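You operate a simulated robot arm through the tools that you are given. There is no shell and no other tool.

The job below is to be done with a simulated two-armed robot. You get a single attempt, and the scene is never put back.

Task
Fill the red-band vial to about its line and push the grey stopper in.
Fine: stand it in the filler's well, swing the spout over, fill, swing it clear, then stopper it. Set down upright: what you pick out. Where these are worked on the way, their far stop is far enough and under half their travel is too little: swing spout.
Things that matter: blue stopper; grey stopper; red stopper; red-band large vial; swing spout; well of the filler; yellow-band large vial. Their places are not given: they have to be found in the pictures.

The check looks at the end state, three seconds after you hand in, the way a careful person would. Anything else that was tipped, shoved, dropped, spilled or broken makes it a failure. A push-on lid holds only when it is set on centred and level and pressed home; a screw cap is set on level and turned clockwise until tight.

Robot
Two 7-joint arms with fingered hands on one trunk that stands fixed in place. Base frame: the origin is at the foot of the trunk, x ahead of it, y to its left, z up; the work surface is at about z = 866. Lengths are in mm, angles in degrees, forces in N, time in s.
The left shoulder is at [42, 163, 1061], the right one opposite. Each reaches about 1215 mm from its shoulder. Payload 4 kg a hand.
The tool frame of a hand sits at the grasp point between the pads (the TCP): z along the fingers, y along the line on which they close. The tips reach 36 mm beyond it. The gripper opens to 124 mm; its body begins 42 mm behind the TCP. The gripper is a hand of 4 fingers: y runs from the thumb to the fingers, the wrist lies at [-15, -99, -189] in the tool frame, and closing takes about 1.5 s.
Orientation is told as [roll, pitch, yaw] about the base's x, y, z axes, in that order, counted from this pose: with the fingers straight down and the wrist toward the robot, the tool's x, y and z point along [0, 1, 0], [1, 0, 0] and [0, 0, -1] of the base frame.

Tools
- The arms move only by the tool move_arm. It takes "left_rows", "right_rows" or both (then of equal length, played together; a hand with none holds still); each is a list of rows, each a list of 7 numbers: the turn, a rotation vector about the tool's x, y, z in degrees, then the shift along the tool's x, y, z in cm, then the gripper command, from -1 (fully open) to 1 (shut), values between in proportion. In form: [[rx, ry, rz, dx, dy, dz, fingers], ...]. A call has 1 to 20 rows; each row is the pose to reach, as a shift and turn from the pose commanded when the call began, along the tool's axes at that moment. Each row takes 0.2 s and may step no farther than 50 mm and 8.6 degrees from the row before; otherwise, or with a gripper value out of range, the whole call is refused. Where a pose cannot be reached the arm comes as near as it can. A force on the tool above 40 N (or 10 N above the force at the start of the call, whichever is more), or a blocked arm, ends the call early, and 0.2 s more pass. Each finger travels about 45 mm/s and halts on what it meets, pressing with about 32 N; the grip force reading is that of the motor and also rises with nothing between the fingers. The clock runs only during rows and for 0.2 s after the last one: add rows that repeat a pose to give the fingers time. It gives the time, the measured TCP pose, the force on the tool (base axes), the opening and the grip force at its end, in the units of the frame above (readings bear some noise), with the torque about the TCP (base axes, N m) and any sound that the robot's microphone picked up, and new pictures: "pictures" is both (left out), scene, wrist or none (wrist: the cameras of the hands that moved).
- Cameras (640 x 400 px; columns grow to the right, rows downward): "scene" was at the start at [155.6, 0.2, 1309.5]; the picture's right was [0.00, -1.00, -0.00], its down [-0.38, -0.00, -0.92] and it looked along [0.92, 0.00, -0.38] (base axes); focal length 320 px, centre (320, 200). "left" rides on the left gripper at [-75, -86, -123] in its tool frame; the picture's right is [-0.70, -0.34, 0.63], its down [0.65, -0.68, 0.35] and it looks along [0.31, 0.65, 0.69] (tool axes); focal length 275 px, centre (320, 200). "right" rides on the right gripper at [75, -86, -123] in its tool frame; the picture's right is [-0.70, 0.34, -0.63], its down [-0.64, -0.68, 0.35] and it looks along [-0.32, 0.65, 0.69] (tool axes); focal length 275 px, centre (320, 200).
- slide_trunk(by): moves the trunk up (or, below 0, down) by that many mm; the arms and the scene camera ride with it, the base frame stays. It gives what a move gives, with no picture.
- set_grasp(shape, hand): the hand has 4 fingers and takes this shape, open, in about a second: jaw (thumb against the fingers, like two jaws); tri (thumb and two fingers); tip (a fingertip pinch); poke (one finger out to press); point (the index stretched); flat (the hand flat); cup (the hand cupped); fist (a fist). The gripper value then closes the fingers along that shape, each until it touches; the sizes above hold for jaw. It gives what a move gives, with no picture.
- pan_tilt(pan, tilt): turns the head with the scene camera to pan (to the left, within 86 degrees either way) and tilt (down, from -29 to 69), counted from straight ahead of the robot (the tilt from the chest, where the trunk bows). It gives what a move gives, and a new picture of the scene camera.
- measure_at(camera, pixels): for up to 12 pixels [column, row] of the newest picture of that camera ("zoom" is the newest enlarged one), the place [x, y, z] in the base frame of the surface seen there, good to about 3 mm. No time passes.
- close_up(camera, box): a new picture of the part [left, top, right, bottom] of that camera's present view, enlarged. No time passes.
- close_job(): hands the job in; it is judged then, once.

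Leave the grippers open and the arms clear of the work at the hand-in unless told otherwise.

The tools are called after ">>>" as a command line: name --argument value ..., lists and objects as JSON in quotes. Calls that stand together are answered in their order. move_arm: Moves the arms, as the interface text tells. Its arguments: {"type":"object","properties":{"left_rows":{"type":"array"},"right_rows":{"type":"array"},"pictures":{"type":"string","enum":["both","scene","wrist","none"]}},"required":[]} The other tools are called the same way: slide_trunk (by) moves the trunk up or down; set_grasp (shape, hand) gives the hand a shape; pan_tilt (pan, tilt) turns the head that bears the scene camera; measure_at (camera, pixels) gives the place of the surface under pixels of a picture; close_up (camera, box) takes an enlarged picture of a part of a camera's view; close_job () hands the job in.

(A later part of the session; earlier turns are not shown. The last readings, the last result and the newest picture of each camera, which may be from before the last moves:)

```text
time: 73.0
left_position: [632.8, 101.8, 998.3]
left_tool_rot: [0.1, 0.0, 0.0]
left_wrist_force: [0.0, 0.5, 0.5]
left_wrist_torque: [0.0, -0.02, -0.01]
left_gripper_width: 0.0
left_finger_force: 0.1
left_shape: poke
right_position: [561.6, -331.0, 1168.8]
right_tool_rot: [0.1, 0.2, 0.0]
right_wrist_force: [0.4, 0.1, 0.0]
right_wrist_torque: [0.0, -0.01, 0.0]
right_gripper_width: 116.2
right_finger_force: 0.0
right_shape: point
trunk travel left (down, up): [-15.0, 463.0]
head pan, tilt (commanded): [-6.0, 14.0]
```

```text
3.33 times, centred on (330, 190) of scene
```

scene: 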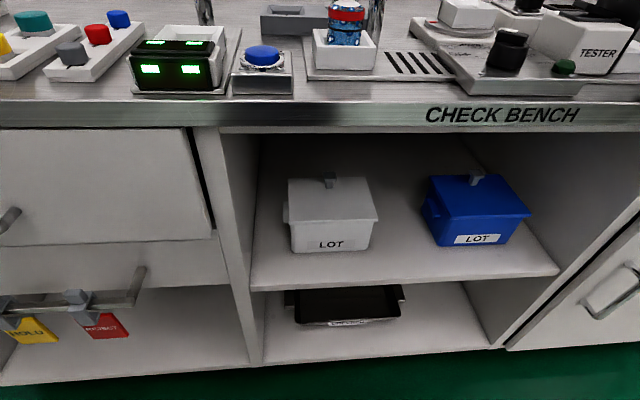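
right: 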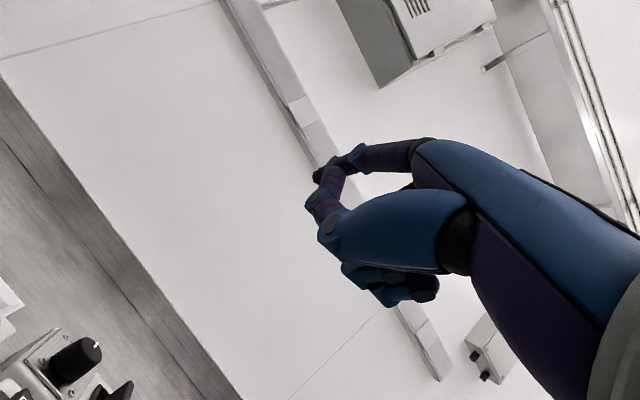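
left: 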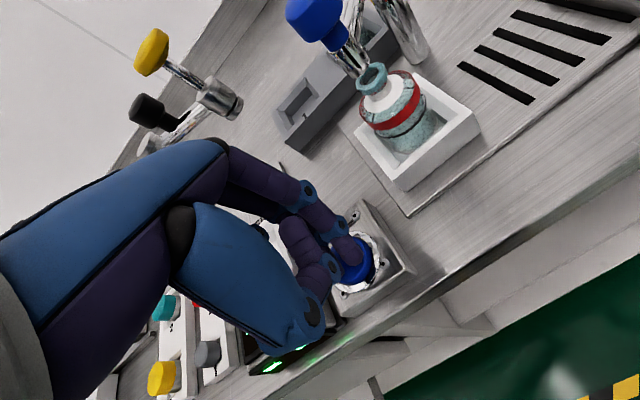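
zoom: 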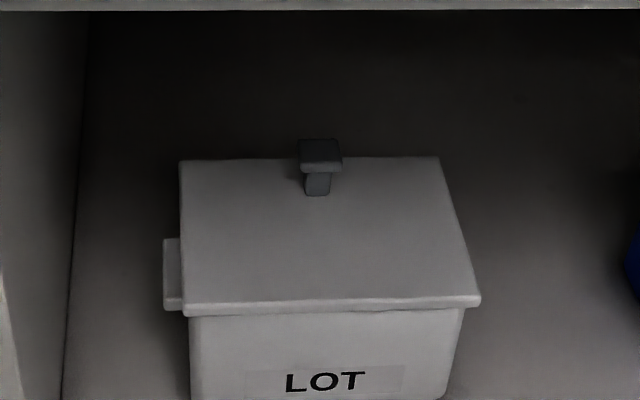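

The chest bows when low, so the head looks too far down. I tilt the head up.

>>> pan_tilt --pan -6 --tilt -12

>>> close_up --camera "scene" --box '[320, 120, 380, 200]'

```text
time: 73.8
left_position: [632.9, 100.6, 998.4]
left_tool_rot: [0.0, 0.0, -0.1]
left_wrist_force: [0.2, -0.1, -0.3]
left_wrist_torque: [-0.02, 0.03, 0.02]
left_gripper_width: 0.0
left_finger_force: 0.2
left_shape: poke
right_position: [562.8, -330.4, 1168.1]
right_tool_rot: [0.1, 0.2, 0.2]
right_wrist_force: [0.0, -0.7, -0.3]
right_wrist_torque: [0.03, -0.01, 0.0]
right_gripper_width: 115.9
right_finger_force: 0.1
right_shape: point
trunk travel left (down, up): [-15.0, 463.0]
head pan, tilt (commanded): [-6.0, -12.0]
```

scene: 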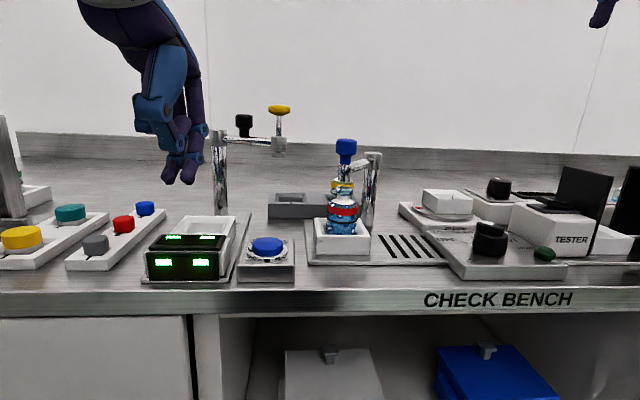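

```text
5.00 times, centred on (350, 160) of scene
```

zoom: 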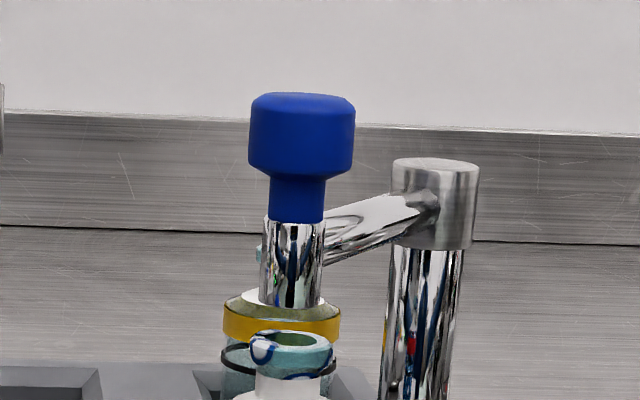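

Now a flat view is available. I zoom on the vial at (342,215).

>>> close_up --camera "scene" --box '[322, 190, 362, 240]'

>>> close_up --camera "scene" --box '[324, 203, 360, 236]'

```text
8.00 times, centred on (342, 215) of scene
```

zoom: 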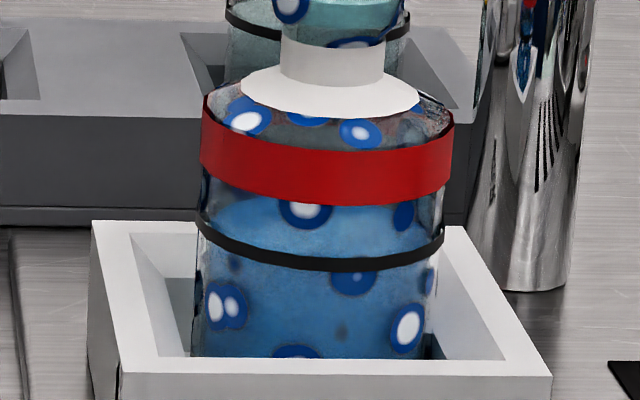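

```text
12.12 times, centred on (342, 220) of scene
```

zoom: 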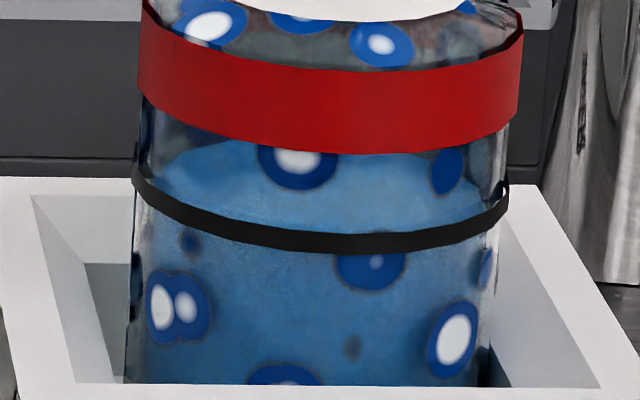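

The water surface matches the black ring to within about 1 mm, so the fill is right. Next I raise the trunk back up 350 mm and restore the head view, before swinging the spout clear.

>>> slide_trunk --by 350

>>> pan_tilt --pan 0 --tilt 42

```text
time: 77.3
left_position: [633.4, 100.3, 1347.5]
left_tool_rot: [0.0, 0.1, -0.2]
left_wrist_force: [0.7, 0.6, 0.7]
left_wrist_torque: [-0.01, -0.01, -0.03]
left_gripper_width: 0.2
left_finger_force: 0.1
left_shape: poke
right_position: [562.9, -330.2, 1519.2]
right_tool_rot: [0.2, 0.2, 0.1]
right_wrist_force: [0.2, 0.3, -0.2]
right_wrist_torque: [0.04, -0.01, 0.02]
right_gripper_width: 115.9
right_finger_force: 0.1
right_shape: point
trunk travel left (down, up): [-365.0, 113.0]
head pan, tilt (commanded): [-6.0, -12.0]
```

```text
time: 78.5
left_position: [632.9, 99.7, 1350.1]
left_tool_rot: [-0.2, -0.1, 0.1]
left_wrist_force: [-0.4, 0.2, 0.6]
left_wrist_torque: [-0.01, 0.03, 0.01]
left_gripper_width: 0.0
left_finger_force: 0.0
left_shape: poke
right_position: [562.4, -330.3, 1518.6]
right_tool_rot: [0.0, 0.2, 0.0]
right_wrist_force: [0.0, -0.1, -0.7]
right_wrist_torque: [0.01, -0.01, 0.0]
right_gripper_width: 116.0
right_finger_force: 0.0
right_shape: point
trunk travel left (down, up): [-365.0, 113.0]
head pan, tilt (commanded): [0.0, 42.0]
```

scene: 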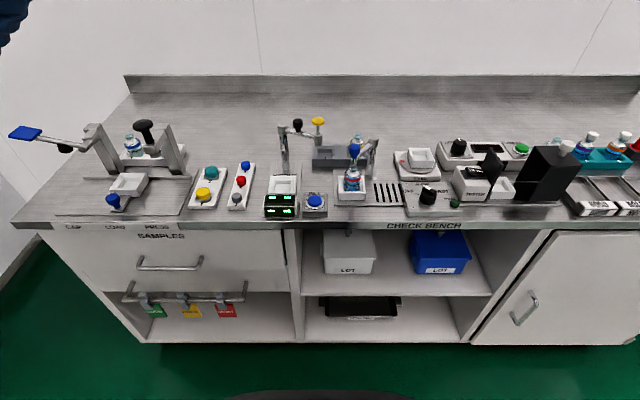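

All is as before. I bring the right pointing hand to the left side of the spout knob, first at a safe height (TCP z≈1100).

>>> move_arm --right_rows '[[0, 0, 0, 2.35, 0.71, 3.8, -1], [0, 0, 0, 4.71, 1.42, 7.6, -1], [0, 0, 0, 7.06, 2.13, 11.4, -1], [0, 0, 0, 9.42, 2.84, 15.2, -1], [0, 0, 0, 11.77, 3.55, 19.0, -1], [0, 0, 0, 14.13, 4.25, 22.8, -1], [0, 0, 0, 16.48, 4.96, 26.6, -1], [0, 0, 0, 18.84, 5.67, 30.4, -1], [0, 0, 0, 21.19, 6.38, 34.2, -1], [0, 0, 0, 23.55, 7.09, 38.0, -1], [0, 0, 0, 25.9, 7.8, 41.8, -1], [0, 0, 0, 25.9, 7.8, 41.8, -1]]' --pictures "both"

>>> close_up --camera "scene" --box '[310, 60, 410, 200]'

```text
time: 81.1
left_position: [632.8, 99.7, 1349.5]
left_tool_rot: [-0.1, 0.0, 0.0]
left_wrist_force: [-0.2, 0.7, 0.5]
left_wrist_torque: [0.02, 0.01, 0.0]
left_gripper_width: 0.0
left_finger_force: 0.2
left_shape: poke
right_position: [638.6, -69.3, 1102.1]
right_tool_rot: [0.1, 0.1, 0.1]
right_wrist_force: [0.3, -0.7, 0.4]
right_wrist_torque: [0.03, 0.01, -0.02]
right_gripper_width: 116.3
right_finger_force: 0.1
right_shape: point
trunk travel left (down, up): [-365.0, 113.0]
head pan, tilt (commanded): [0.0, 42.0]
```

scene: 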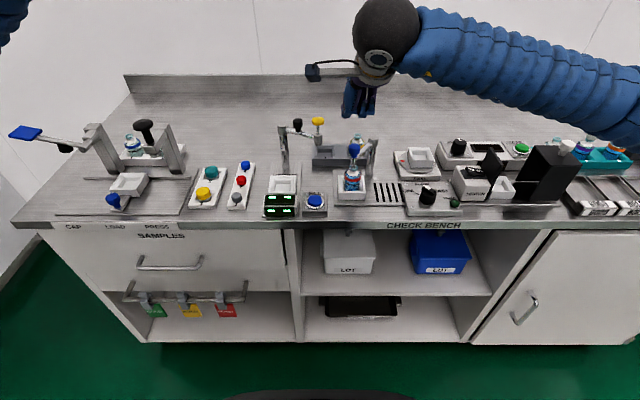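
right: 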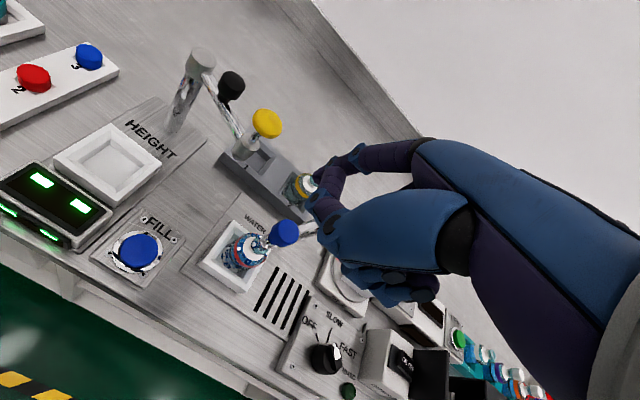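

```text
2.86 times, centred on (360, 130) of scene
```

zoom: 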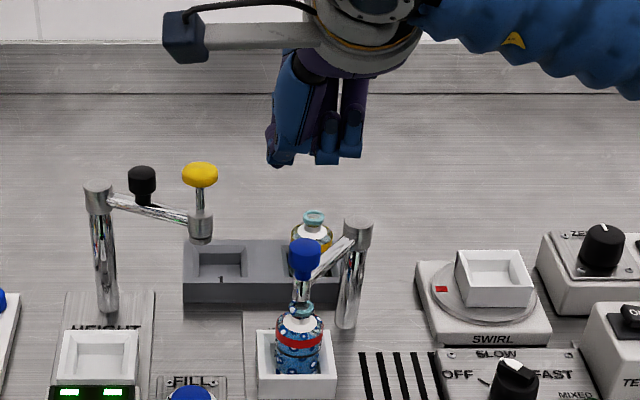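

I lower the index beside the knob, to tip height about 988.

>>> move_arm --right_rows '[[0, 0, 0, 0, 0, 2.7, -1], [0, 0, 0, 0, 0, 5.4, -1], [0, 0, 0, 0, 0, 8.1, -1], [0, 0, 0, 0, 0, 8.1, -1]]' --pictures "both"

>>> close_up --camera "right" --box '[200, 130, 380, 300]'

>>> close_up --camera "scene" --box '[310, 90, 410, 200]'

```text
time: 82.1
left_position: [631.7, 100.7, 1348.5]
left_tool_rot: [-0.1, 0.1, -0.1]
left_wrist_force: [0.1, -0.5, -0.5]
left_wrist_torque: [-0.01, -0.05, 0.0]
left_gripper_width: 0.0
left_finger_force: 0.1
left_shape: poke
right_position: [638.3, -72.0, 1020.3]
right_tool_rot: [0.1, 0.1, 0.1]
right_wrist_force: [0.5, -0.2, -0.2]
right_wrist_torque: [0.02, 0.03, 0.01]
right_gripper_width: 116.0
right_finger_force: 0.1
right_shape: point
trunk travel left (down, up): [-365.0, 113.0]
head pan, tilt (commanded): [0.0, 42.0]
```

scene: 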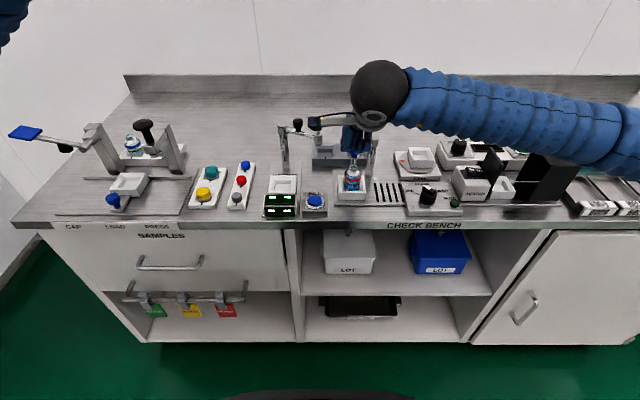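
right: 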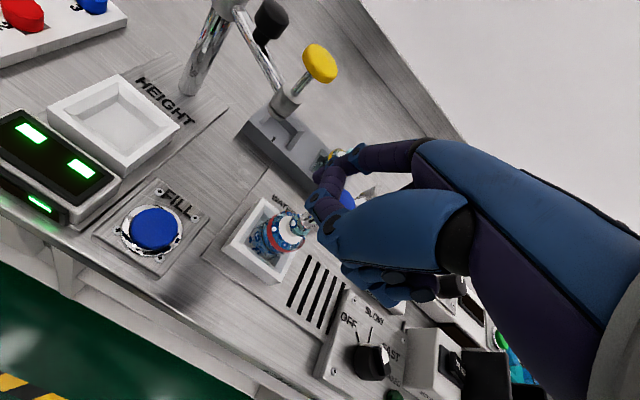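

```text
2.35 times, centred on (290, 215) of right
```

zoom: 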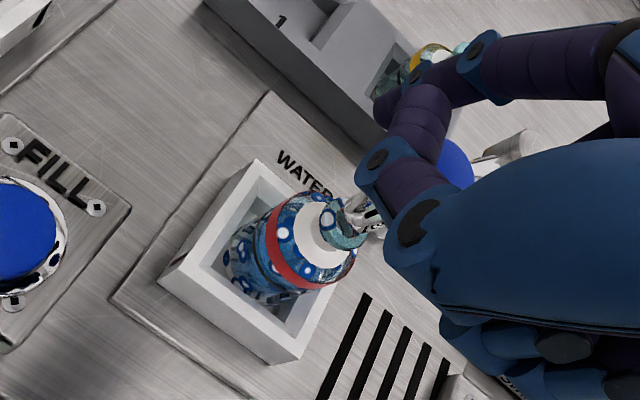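

```text
3.64 times, centred on (360, 145) of scene
```

zoom: 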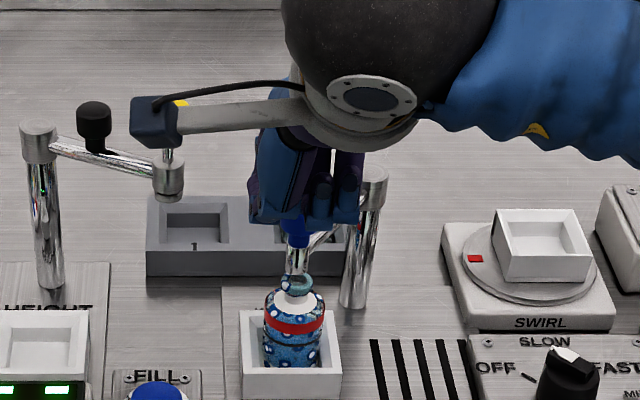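

I check where the index tip and the knob are now, using the wrist view.

>>> close_up --camera "right" --box '[270, 130, 380, 240]'

>>> measure_at --camera "right" --pixels '[[345, 198], [350, 193], [318, 175], [316, 180], [325, 170], [335, 165], [310, 205], [330, 190], [304, 222]]'

```text
3.64 times, centred on (325, 185) of right
```

zoom: 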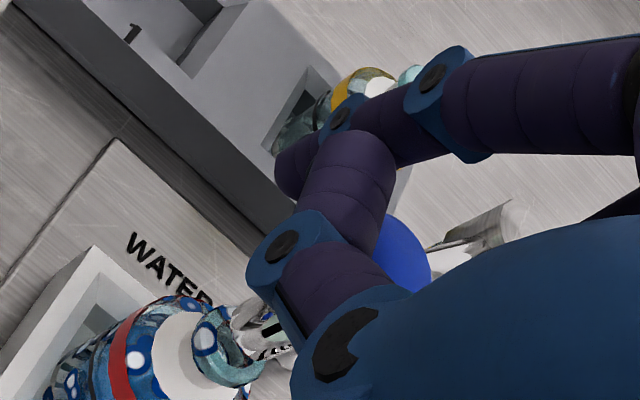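

```text
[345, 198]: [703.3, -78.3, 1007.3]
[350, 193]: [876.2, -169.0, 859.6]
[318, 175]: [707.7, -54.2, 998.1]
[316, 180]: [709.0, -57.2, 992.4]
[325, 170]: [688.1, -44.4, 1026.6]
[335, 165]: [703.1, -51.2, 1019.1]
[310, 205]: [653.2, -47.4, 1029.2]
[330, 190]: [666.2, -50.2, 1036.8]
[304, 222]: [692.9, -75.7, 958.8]
```

The index is on the left side of the knob, about touching, at the right height. I push the spout back along its arc toward the slots, in two stages.

>>> move_arm --right_rows '[[0, 0, 0, -0.71, -0.46, 0, -1], [0, 0, 0, -1.2, -1.0, 0, -1], [0, 0, 0, -1.67, -1.5, 0, -1], [0, 0, 0, -2.3, -2.0, 0, -1], [0, 0, 0, -2.91, -2.47, 0, -1], [0, 0, 0, -3.6, -2.85, 0, -1], [0, 0, 0, -4.3, -3.2, 0, -1], [0, 0, 0, -5.05, -3.45, 0, -1], [0, 0, 0, -5.8, -3.68, 0, -1]]' --pictures "both"

>>> close_up --camera "scene" --box '[320, 110, 420, 200]'

```text
time: 84.1
left_position: [632.0, 100.5, 1348.0]
left_tool_rot: [0.1, 0.0, 0.0]
left_wrist_force: [0.1, 0.0, 0.0]
left_wrist_torque: [0.0, -0.01, 0.0]
left_gripper_width: 0.0
left_finger_force: 0.0
left_shape: poke
right_position: [599.5, -128.3, 1020.3]
right_tool_rot: [0.0, 0.1, 0.1]
right_wrist_force: [0.4, 0.3, 0.4]
right_wrist_torque: [0.04, -0.02, -0.01]
right_gripper_width: 0.0
right_finger_force: 0.0
right_shape: point
trunk travel left (down, up): [-365.0, 113.0]
head pan, tilt (commanded): [0.0, 42.0]
```

scene: 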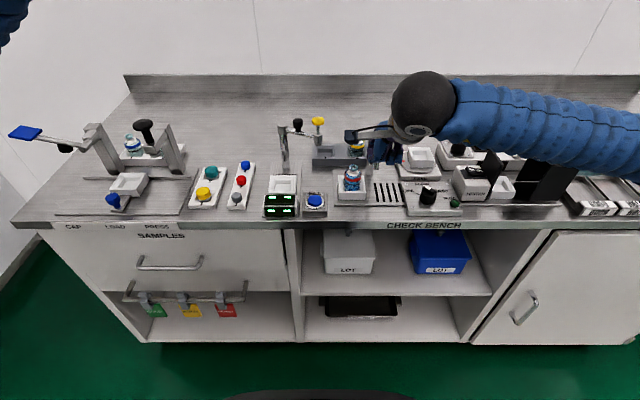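
right: 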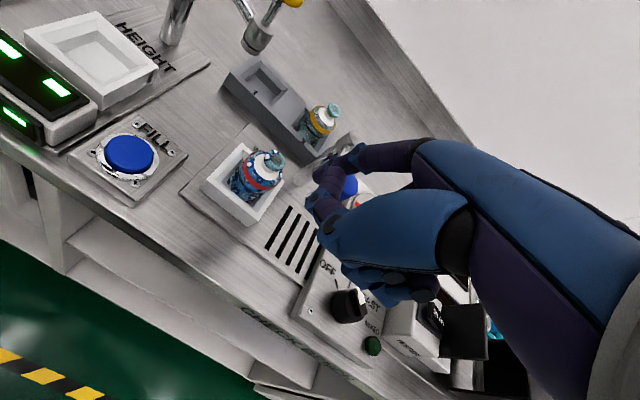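

```text
4.44 times, centred on (370, 155) of scene
```

zoom: 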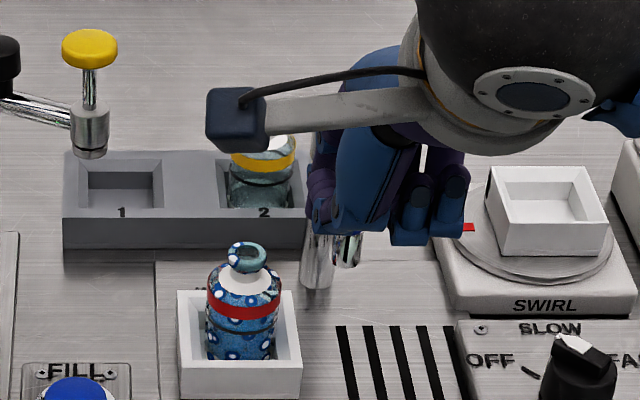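

The spout is off the vial and moving freely. I continue to push it back to the parked position over the slots.

>>> move_arm --right_rows '[[0, 0, 0, -0.8, -0.12, 0, -1], [0, 0, 0, -1.56, -0.22, 0, -1], [0, 0, 0, -2.35, -0.19, 0, -1], [0, 0, 0, -3.13, -0.15, 0, -1], [0, 0, 0, -3.7, -0.05, 0, -1], [0, 0, 0, -4.22, 0.05, 0, -1], [0, 0, 0, -4.8, 0.23, 0, -1], [0, 0, 0, -5.2, 0.38, 0, -1], [0, 0, 0, -5.2, 0.38, 0, -1]]' --pictures "both"

>>> close_up --camera "scene" --box '[320, 110, 420, 200]'

```text
time: 86.1
left_position: [632.6, 100.2, 1348.0]
left_tool_rot: [0.0, 0.0, 0.0]
left_wrist_force: [0.4, 0.0, -0.2]
left_wrist_torque: [0.01, 0.02, 0.02]
left_gripper_width: 0.0
left_finger_force: 0.0
left_shape: poke
right_position: [605.9, -179.8, 1019.2]
right_tool_rot: [0.1, 0.1, 0.1]
right_wrist_force: [-0.8, 0.8, -0.2]
right_wrist_torque: [0.05, -0.01, -0.02]
right_gripper_width: 116.1
right_finger_force: 0.1
right_shape: point
trunk travel left (down, up): [-365.0, 113.0]
head pan, tilt (commanded): [0.0, 42.0]
```

scene: 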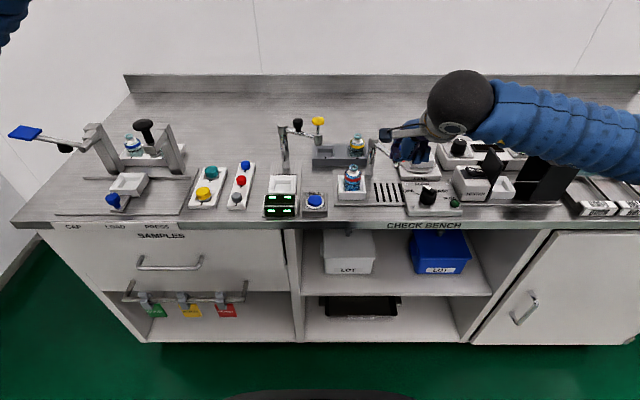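
right: 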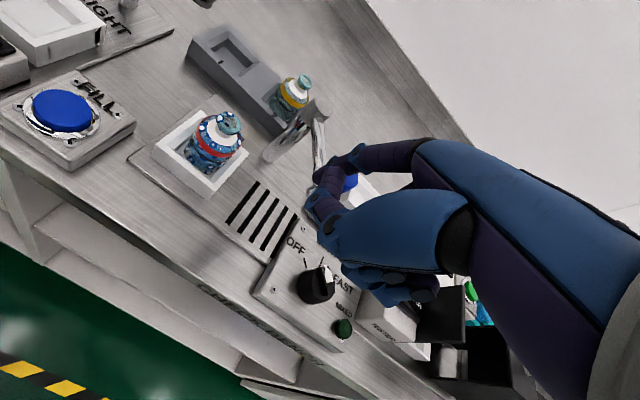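

```text
4.44 times, centred on (370, 155) of scene
```

zoom: 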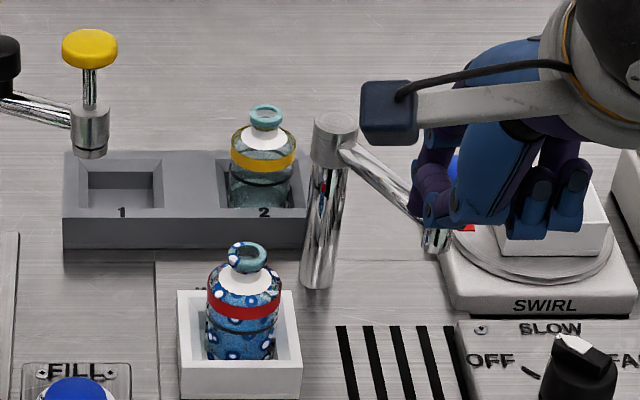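

The spout is parked again over the slots and the vial is clear. I lift the right hand straight up and away to the right.

>>> move_arm --right_rows '[[0, 0, 0, 0.2, 0, -1, -1], [0, 0, 0, 0.3, 0, -4, -1], [0, 0, 0, 0.3, 0, -8, -1], [0, 0, 0, 0, 0, -12, -1], [0, 0, 0, -4, 0, -15, -1], [0, 0, 0, -8, 0, -18, -1], [0, 0, 0, -12, 0, -21, -1], [0, 0, 0, -15, 0, -23, -1]]' --pictures "scene"

>>> set_grasp --shape "jaw" --hand "right"

>>> close_up --camera "scene" --box '[320, 110, 420, 200]'

>>> close_up --camera "scene" --box '[195, 145, 275, 225]'

```text
time: 87.9
left_position: [632.9, 100.0, 1349.3]
left_tool_rot: [0.0, 0.0, 0.0]
left_wrist_force: [-0.7, 0.5, 0.3]
left_wrist_torque: [0.0, -0.01, 0.0]
left_gripper_width: 0.0
left_finger_force: 0.0
left_shape: poke
right_position: [604.2, -330.8, 1248.1]
right_tool_rot: [0.1, 0.3, 0.2]
right_wrist_force: [0.3, 0.7, -0.4]
right_wrist_torque: [0.01, -0.01, -0.01]
right_gripper_width: 116.1
right_finger_force: 0.1
right_shape: point
trunk travel left (down, up): [-365.0, 113.0]
head pan, tilt (commanded): [0.0, 42.0]
```

scene: 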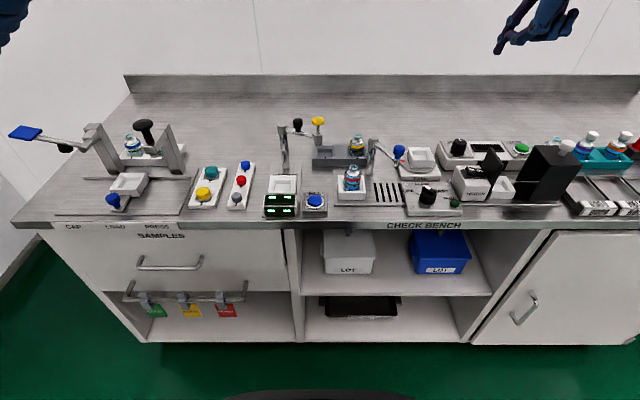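

```text
time: 88.8
left_position: [632.1, 100.3, 1348.7]
left_tool_rot: [0.0, 0.1, -0.1]
left_wrist_force: [0.3, 0.8, 0.7]
left_wrist_torque: [-0.01, 0.01, 0.04]
left_gripper_width: 0.2
left_finger_force: 0.1
left_shape: poke
right_position: [604.8, -330.4, 1248.5]
right_tool_rot: [-0.1, 0.1, 0.1]
right_wrist_force: [-0.8, -1.0, 0.1]
right_wrist_torque: [0.0, -0.01, -0.02]
right_gripper_width: 123.7
right_finger_force: 0.0
right_shape: jaw
trunk travel left (down, up): [-365.0, 113.0]
head pan, tilt (commanded): [0.0, 42.0]
```

```text
4.44 times, centred on (370, 155) of scene
```

zoom: 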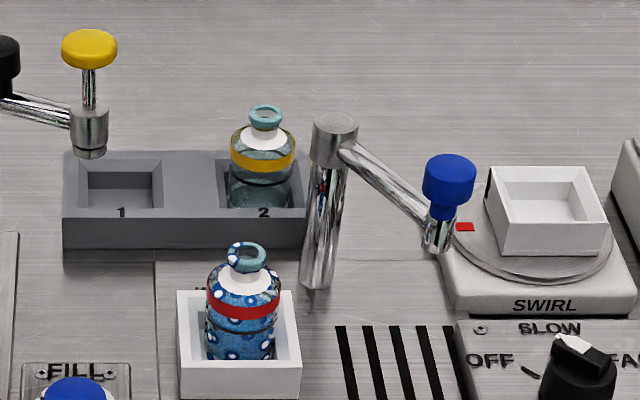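

```text
5.00 times, centred on (235, 185) of scene
```

zoom: 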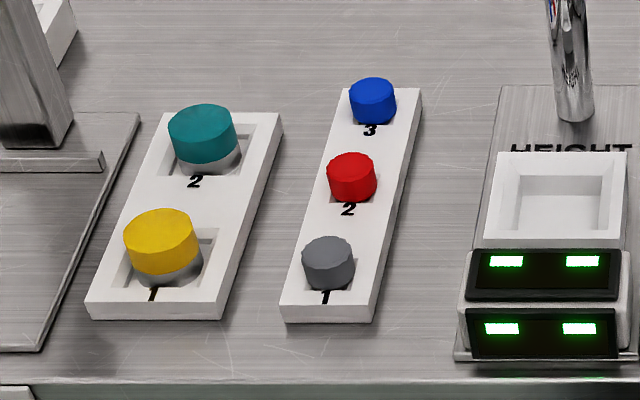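

The spout is parked and the vial stands upright and filled. Next is the grey stopper in slot 1, and I measure it and its holder closely.

>>> close_up --camera "scene" --box '[228, 180, 258, 212]'

>>> measure_at --camera "zoom" --pixels '[[150, 150], [320, 200]]'

```text
12.50 times, centred on (243, 196) of scene
```

zoom: 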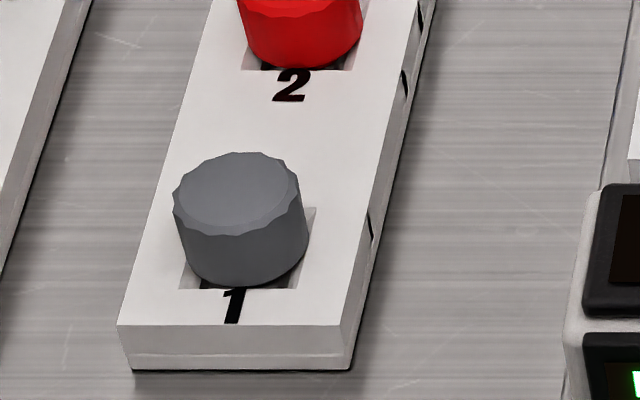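

```text
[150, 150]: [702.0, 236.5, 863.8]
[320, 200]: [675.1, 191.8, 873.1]
```

>>> measure_at --camera "zoom" --pixels '[[178, 195], [296, 185], [235, 157], [238, 228], [238, 190], [183, 240], [240, 278], [305, 235], [185, 282], [300, 282], [150, 300], [330, 320]]'

```text
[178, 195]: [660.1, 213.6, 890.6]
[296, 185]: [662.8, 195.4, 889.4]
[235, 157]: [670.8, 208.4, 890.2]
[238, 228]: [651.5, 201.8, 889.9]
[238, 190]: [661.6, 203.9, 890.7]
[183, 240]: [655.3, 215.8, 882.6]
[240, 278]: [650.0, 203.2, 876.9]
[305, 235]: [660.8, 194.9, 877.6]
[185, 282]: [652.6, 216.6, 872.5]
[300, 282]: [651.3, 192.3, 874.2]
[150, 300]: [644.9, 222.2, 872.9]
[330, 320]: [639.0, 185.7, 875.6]
```

The grey stopper's top is centred at about (661,204), z≈890, about 20 mm wide, standing 17 mm above its holder (873). I set the left hand to a thumb-and-two-finger shape and move it above the stopper to check the finger geometry.

>>> set_grasp --shape "tri" --hand "left"

>>> move_arm --left_rows '[[0, 0, 0, 3.5, 1.0, 3.0, -1], [0, 0, 0, 7.0, 2.0, 6.0, -1], [0, 0, 0, 10.4, 2.9, 9.5, -1], [0, 0, 0, 10.4, 2.9, 14, -1], [0, 0, 0, 10.4, 2.9, 18.5, -1], [0, 0, 0, 10.4, 2.9, 23, -1], [0, 0, 0, 10.4, 2.9, 27.5, -1], [0, 0, 0, 10.4, 2.9, 30, -1], [0, 0, 0, 10.4, 2.9, 30, -1]]' --pictures "both"

>>> close_up --camera "scene" --box '[180, 70, 300, 220]'

```text
time: 89.7
left_position: [632.0, 100.5, 1349.2]
left_tool_rot: [0.0, 0.1, -0.1]
left_wrist_force: [-0.9, -0.6, 0.2]
left_wrist_torque: [0.01, 0.01, 0.03]
left_gripper_width: 124.3
left_finger_force: 0.0
left_shape: tri
right_position: [605.1, -330.8, 1247.8]
right_tool_rot: [0.2, 0.3, 0.2]
right_wrist_force: [-0.4, -0.2, -0.2]
right_wrist_torque: [-0.02, 0.01, 0.02]
right_gripper_width: 123.8
right_finger_force: 0.0
right_shape: jaw
trunk travel left (down, up): [-365.0, 113.0]
head pan, tilt (commanded): [0.0, 42.0]
```

```text
time: 91.7
left_position: [662.1, 201.2, 1050.3]
left_tool_rot: [0.0, 0.0, 0.0]
left_wrist_force: [0.2, 0.1, -0.6]
left_wrist_torque: [-0.02, 0.03, -0.04]
left_gripper_width: 123.7
left_finger_force: 0.1
left_shape: tri
right_position: [604.9, -330.0, 1248.0]
right_tool_rot: [0.1, 0.2, 0.1]
right_wrist_force: [-0.2, 0.4, -0.2]
right_wrist_torque: [0.02, -0.02, -0.03]
right_gripper_width: 123.8
right_finger_force: 0.0
right_shape: jaw
trunk travel left (down, up): [-365.0, 113.0]
head pan, tilt (commanded): [0.0, 42.0]
```

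scene: 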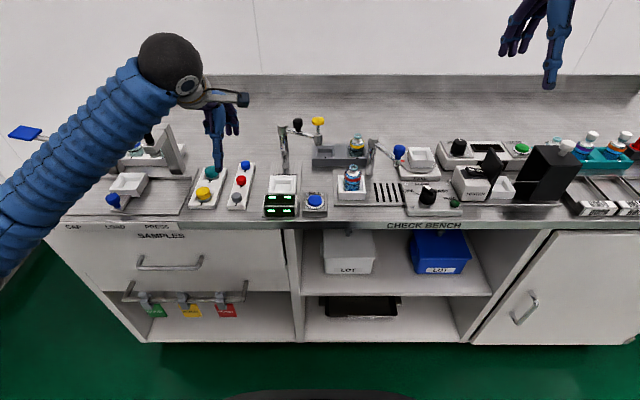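
left: 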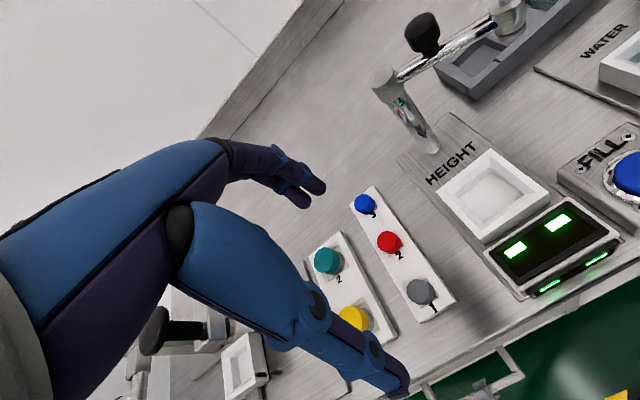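

```text
2.67 times, centred on (240, 145) of scene
```

zoom: 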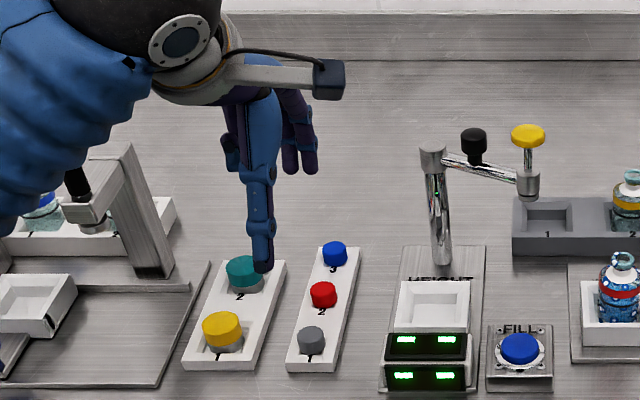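

I close the three fingers to about 30 mm in the air to see exactly where the fingertips come together.

>>> move_arm --left_rows '[[0, 0, 0, 0, 0, 0, -0.3], [0, 0, 0, 0, 0, 0, 0.2], [0, 0, 0, 0, 0, 0, 0.5], [0, 0, 0, 0, 0, 0, 0.5], [0, 0, 0, 0, 0, 0, 0.5], [0, 0, 0, 0, 0, 0, 0.5]]' --pictures "both"

>>> close_up --camera "scene" --box '[200, 90, 260, 180]'

>>> close_up --camera "left" --box '[240, 130, 420, 340]'

>>> measure_at --camera "scene" --pixels '[[130, 110], [80, 170], [30, 230], [150, 130], [100, 200], [60, 240]]'

```text
time: 93.1
left_position: [662.1, 202.5, 1050.3]
left_tool_rot: [0.1, -0.1, 0.0]
left_wrist_force: [-0.3, 0.2, -0.1]
left_wrist_torque: [-0.02, 0.0, -0.01]
left_gripper_width: 31.5
left_finger_force: 0.1
left_shape: tri
right_position: [605.3, -330.2, 1249.3]
right_tool_rot: [0.1, 0.3, 0.1]
right_wrist_force: [0.5, -0.5, -0.3]
right_wrist_torque: [-0.02, 0.02, 0.03]
right_gripper_width: 123.8
right_finger_force: 0.0
right_shape: jaw
trunk travel left (down, up): [-365.0, 113.0]
head pan, tilt (commanded): [0.0, 42.0]
```

scene: 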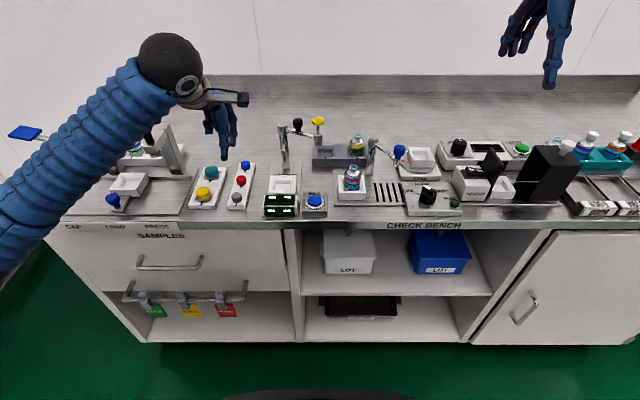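
left: 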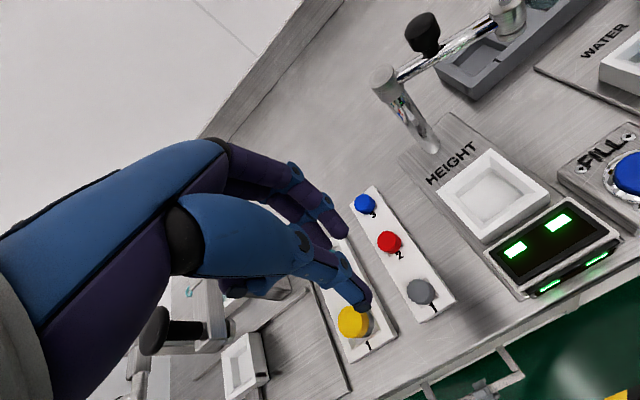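

```text
4.44 times, centred on (230, 135) of scene
```

zoom: 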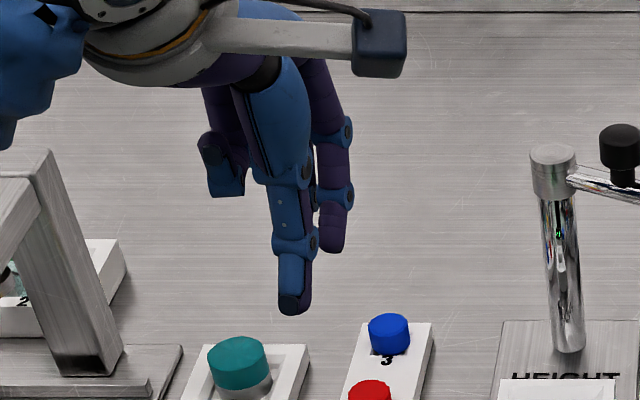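

```text
1.90 times, centred on (330, 235) of left
```

zoom: 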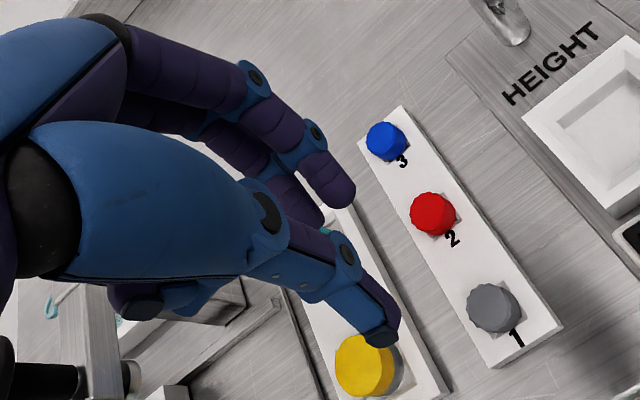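

```text
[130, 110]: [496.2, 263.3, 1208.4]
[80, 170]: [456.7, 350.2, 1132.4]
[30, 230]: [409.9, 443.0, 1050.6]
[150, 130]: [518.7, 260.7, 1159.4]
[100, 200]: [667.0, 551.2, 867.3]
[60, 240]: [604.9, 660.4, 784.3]
```

I measure the thumb and finger tips.

>>> measure_at --camera "scene" --pixels '[[223.7, 157.5], [223.7, 159.5], [226, 156], [232.7, 145], [232.7, 143], [221, 150], [232, 138]]'

>>> measure_at --camera "left" --pixels '[[366, 305], [360, 310], [340, 238], [332, 240], [322, 250], [352, 290], [422, 290], [415, 285]]'

```text
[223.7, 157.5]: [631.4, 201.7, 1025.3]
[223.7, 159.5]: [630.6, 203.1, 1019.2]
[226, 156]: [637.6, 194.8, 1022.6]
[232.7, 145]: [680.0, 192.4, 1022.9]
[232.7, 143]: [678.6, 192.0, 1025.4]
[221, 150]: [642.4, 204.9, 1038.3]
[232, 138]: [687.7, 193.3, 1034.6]
```

```text
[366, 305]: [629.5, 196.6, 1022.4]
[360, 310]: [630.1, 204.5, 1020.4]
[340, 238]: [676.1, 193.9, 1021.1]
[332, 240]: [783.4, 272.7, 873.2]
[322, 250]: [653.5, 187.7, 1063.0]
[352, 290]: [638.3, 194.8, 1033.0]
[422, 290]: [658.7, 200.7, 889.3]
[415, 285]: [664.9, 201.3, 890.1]
```

The three fingertips close symmetrically about the TCP and reach 33 mm below it. I descend with a 50 mm opening to TCP z≈930, so tips stay just above the stopper top, and check alignment.

>>> move_arm --left_rows '[[0, 0, 0, 0.1, -0.1, 4.0, 0.19], [0, 0, 0, 0.1, -0.1, 8.0, 0.19], [0, 0, 0, 0.1, -0.1, 12.0, 0.19], [0, 0, 0, 0.1, -0.1, 12.0, 0.19]]' --pictures "both"

>>> close_up --camera "scene" --box '[205, 140, 265, 215]'

>>> close_up --camera "left" --box '[260, 170, 440, 350]'

```text
time: 94.1
left_position: [661.6, 206.6, 931.1]
left_tool_rot: [0.0, 0.0, 0.0]
left_wrist_force: [0.2, 0.8, -0.1]
left_wrist_torque: [-0.02, -0.04, -0.02]
left_gripper_width: 50.0
left_finger_force: 0.1
left_shape: tri
right_position: [605.7, -329.9, 1248.5]
right_tool_rot: [0.1, 0.2, 0.2]
right_wrist_force: [1.0, 0.9, -0.2]
right_wrist_torque: [0.01, 0.0, 0.04]
right_gripper_width: 123.6
right_finger_force: 0.0
right_shape: jaw
trunk travel left (down, up): [-365.0, 113.0]
head pan, tilt (commanded): [0.0, 42.0]
```

scene: 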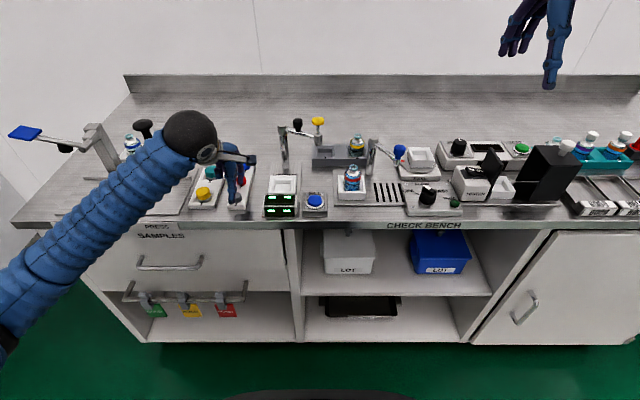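
left: 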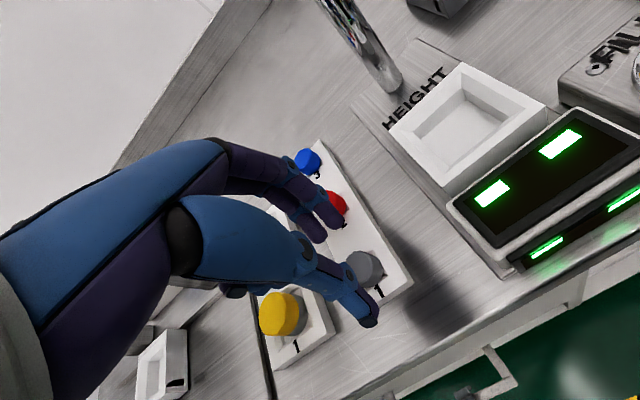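

```text
5.33 times, centred on (235, 178) of scene
```

zoom: 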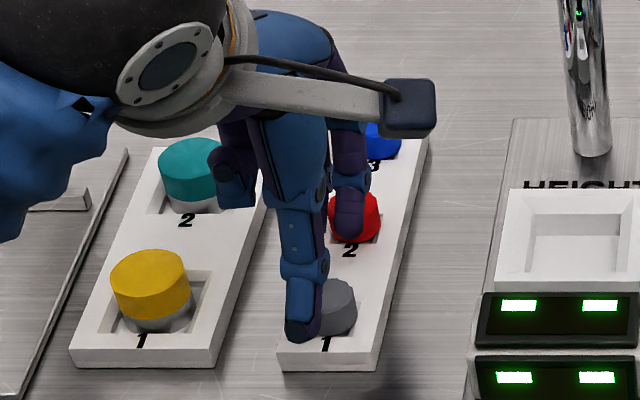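

```text
2.22 times, centred on (350, 260) of left
```

zoom: 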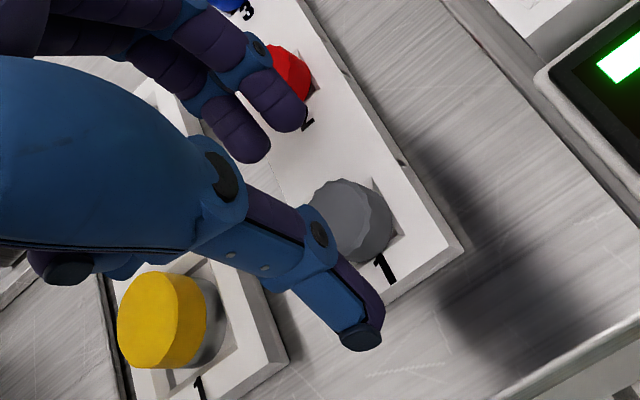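

The thumb looks slightly to the left of the stopper's centre. I measure both in these views.

>>> measure_at --camera "left" --pixels '[[362, 262], [352, 258], [372, 262], [370, 278], [368, 315], [372, 308], [337, 222], [320, 238]]'

>>> measure_at --camera "scene" --pixels '[[239, 194], [238, 199], [241, 196], [230.5, 202], [233, 203], [240, 218]]'

```text
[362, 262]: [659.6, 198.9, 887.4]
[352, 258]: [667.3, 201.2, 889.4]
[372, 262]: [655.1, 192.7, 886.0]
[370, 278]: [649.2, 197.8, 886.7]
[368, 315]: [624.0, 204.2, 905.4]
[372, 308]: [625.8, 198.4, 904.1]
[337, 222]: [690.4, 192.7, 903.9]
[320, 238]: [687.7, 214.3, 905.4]
```

```text
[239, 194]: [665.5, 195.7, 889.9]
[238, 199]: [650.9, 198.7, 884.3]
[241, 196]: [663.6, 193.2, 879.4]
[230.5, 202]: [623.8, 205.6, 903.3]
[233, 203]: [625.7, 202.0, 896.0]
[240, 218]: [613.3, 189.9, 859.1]
```

The fingers are centred on the stopper. I lower about 19 mm so the tips are just above the holder, then close gently.

>>> move_arm --left_rows '[[0, 0, 0, 0, 0, 0.7, 0.19], [0, 0, 0, 0, 0, 1.4, 0.19], [0, 0, 0, 0, 0, 1.9, 0.19], [0, 0, 0, 0, 0, 1.9, 0.19]]' --pictures "none"

>>> close_up --camera "left" --box '[260, 170, 440, 350]'

>>> close_up --camera "scene" --box '[215, 165, 260, 215]'

```text
time: 95.1
left_position: [662.0, 206.3, 911.4]
left_tool_rot: [0.0, -0.1, 0.0]
left_wrist_force: [-0.6, 1.6, 8.1]
left_wrist_torque: [0.08, -0.39, 0.06]
left_gripper_width: 50.3
left_finger_force: 0.0
left_shape: tri
right_position: [604.7, -330.0, 1248.8]
right_tool_rot: [0.0, 0.1, 0.1]
right_wrist_force: [0.3, 1.0, 0.0]
right_wrist_torque: [0.0, 0.0, 0.01]
right_gripper_width: 123.7
right_finger_force: 0.0
right_shape: jaw
trunk travel left (down, up): [-365.0, 113.0]
head pan, tilt (commanded): [0.0, 42.0]
```

```text
2.22 times, centred on (350, 260) of left
```

zoom: 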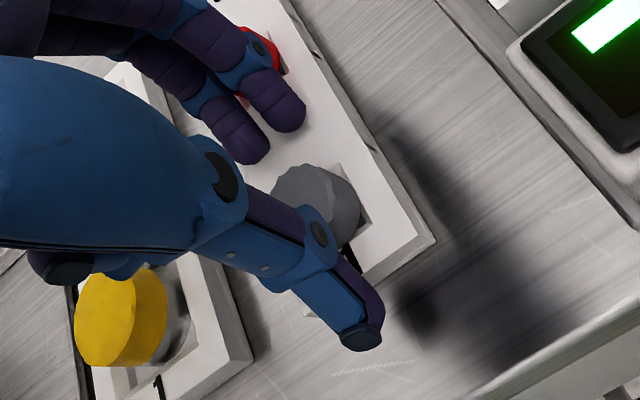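

```text
8.00 times, centred on (238, 190) of scene
```

zoom: 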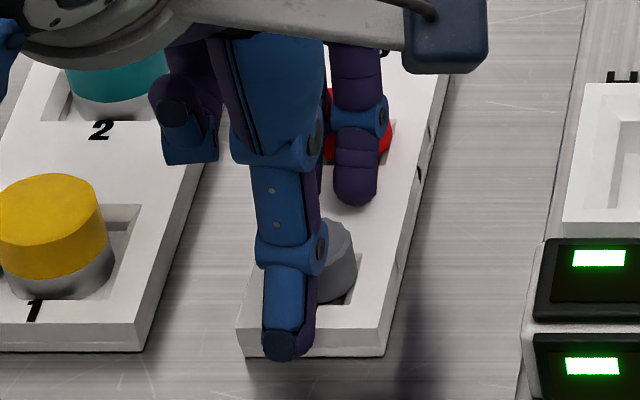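

Force and torque show a finger touching about 48 mm ahead, at the red stopper beside it. I raise at once and check that the red stopper was not disturbed.

>>> move_arm --left_rows '[[0, 0, 0, 0, 0, -1.0, 0.19], [0, 0, 0, 0, 0, -3.0, 0.19], [0, 0, 0, 0, 0, -5.0, 0.19]]' --pictures "both"

>>> close_up --camera "left" --box '[260, 130, 460, 340]'

```text
time: 95.9
left_position: [659.9, 205.5, 962.0]
left_tool_rot: [0.0, -0.1, 0.0]
left_wrist_force: [-0.4, -0.8, -0.4]
left_wrist_torque: [0.01, 0.03, 0.02]
left_gripper_width: 50.2
left_finger_force: 0.0
left_shape: tri
right_position: [604.9, -330.5, 1248.3]
right_tool_rot: [0.1, 0.2, 0.1]
right_wrist_force: [-0.3, -0.1, 0.2]
right_wrist_torque: [0.0, 0.02, 0.02]
right_gripper_width: 123.7
right_finger_force: 0.0
right_shape: jaw
trunk travel left (down, up): [-365.0, 113.0]
head pan, tilt (commanded): [0.0, 42.0]
```

scene: 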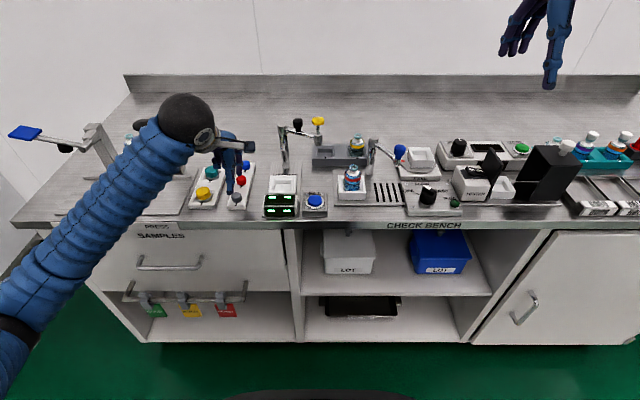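
left: 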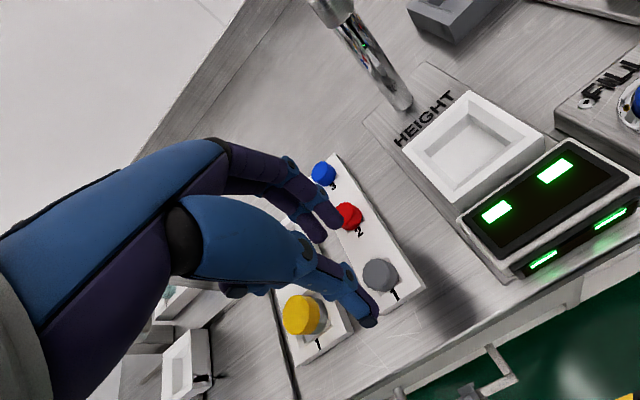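

```text
1.90 times, centred on (360, 235) of left
```

zoom: 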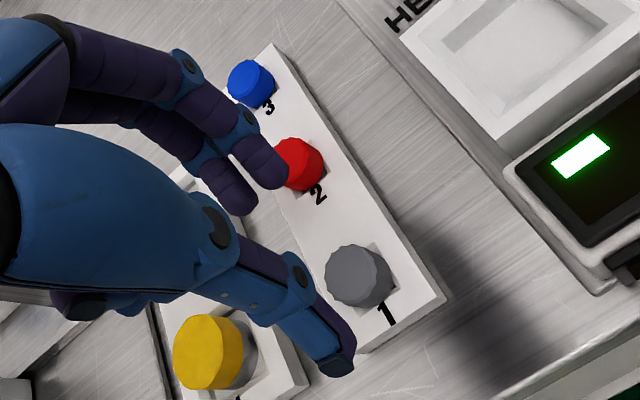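

The red stopper is still in its slot. I turn the hand 45° so the fingers point to the free right side and away from the red stopper, then check.

>>> move_arm --left_rows '[[0, 0, 7.5, 0, 0, 0, 0.19], [0, 0, 15, 0, 0, 0, 0.19], [0, 0, 22.5, 0, 0, 0, 0.19], [0, 0, 30, 0, 0, 0, 0.19], [0, 0, 37.5, 0, 0, 0, 0.19], [0, 0, 45, 0, 0, 0, 0.19], [0, 0, 45, 0, 0, 0, 0.19]]' --pictures "both"

>>> close_up --camera "left" --box '[220, 130, 460, 340]'

>>> close_up --camera "scene" --box '[180, 130, 270, 220]'

```text
time: 97.5
left_position: [660.2, 205.7, 960.1]
left_tool_rot: [0.0, 0.0, -45.1]
left_wrist_force: [0.4, 0.3, -0.2]
left_wrist_torque: [0.02, 0.0, 0.0]
left_gripper_width: 50.2
left_finger_force: 0.0
left_shape: tri
right_position: [603.5, -331.2, 1247.0]
right_tool_rot: [0.2, 0.2, 0.1]
right_wrist_force: [0.7, -0.4, -0.7]
right_wrist_torque: [-0.01, 0.02, 0.03]
right_gripper_width: 123.7
right_finger_force: 0.1
right_shape: jaw
trunk travel left (down, up): [-365.0, 113.0]
head pan, tilt (commanded): [0.0, 42.0]
```

scene: 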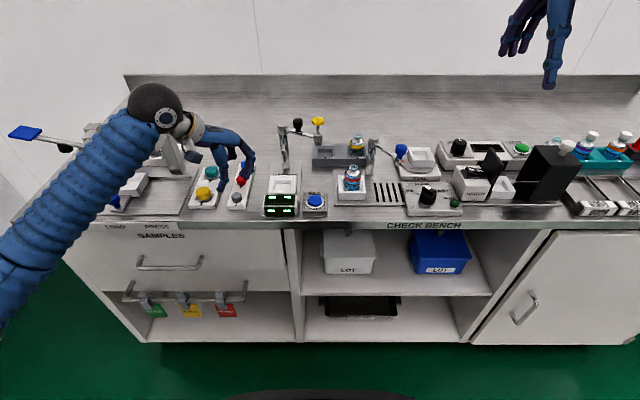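
left: 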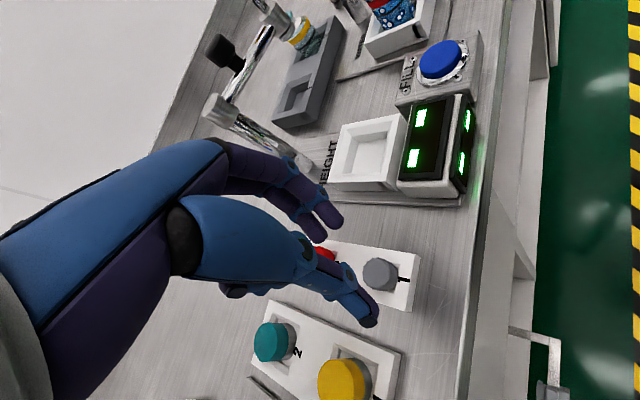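

```text
1.90 times, centred on (340, 235) of left
```

zoom: 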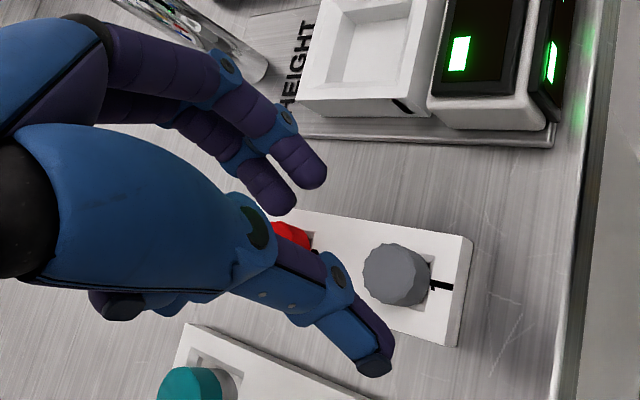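

```text
4.44 times, centred on (225, 175) of scene
```

zoom: 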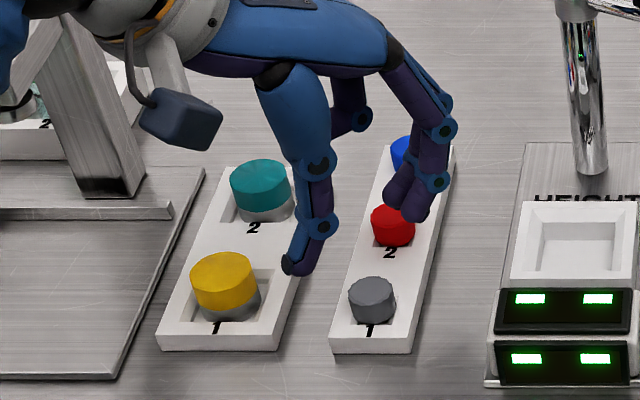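

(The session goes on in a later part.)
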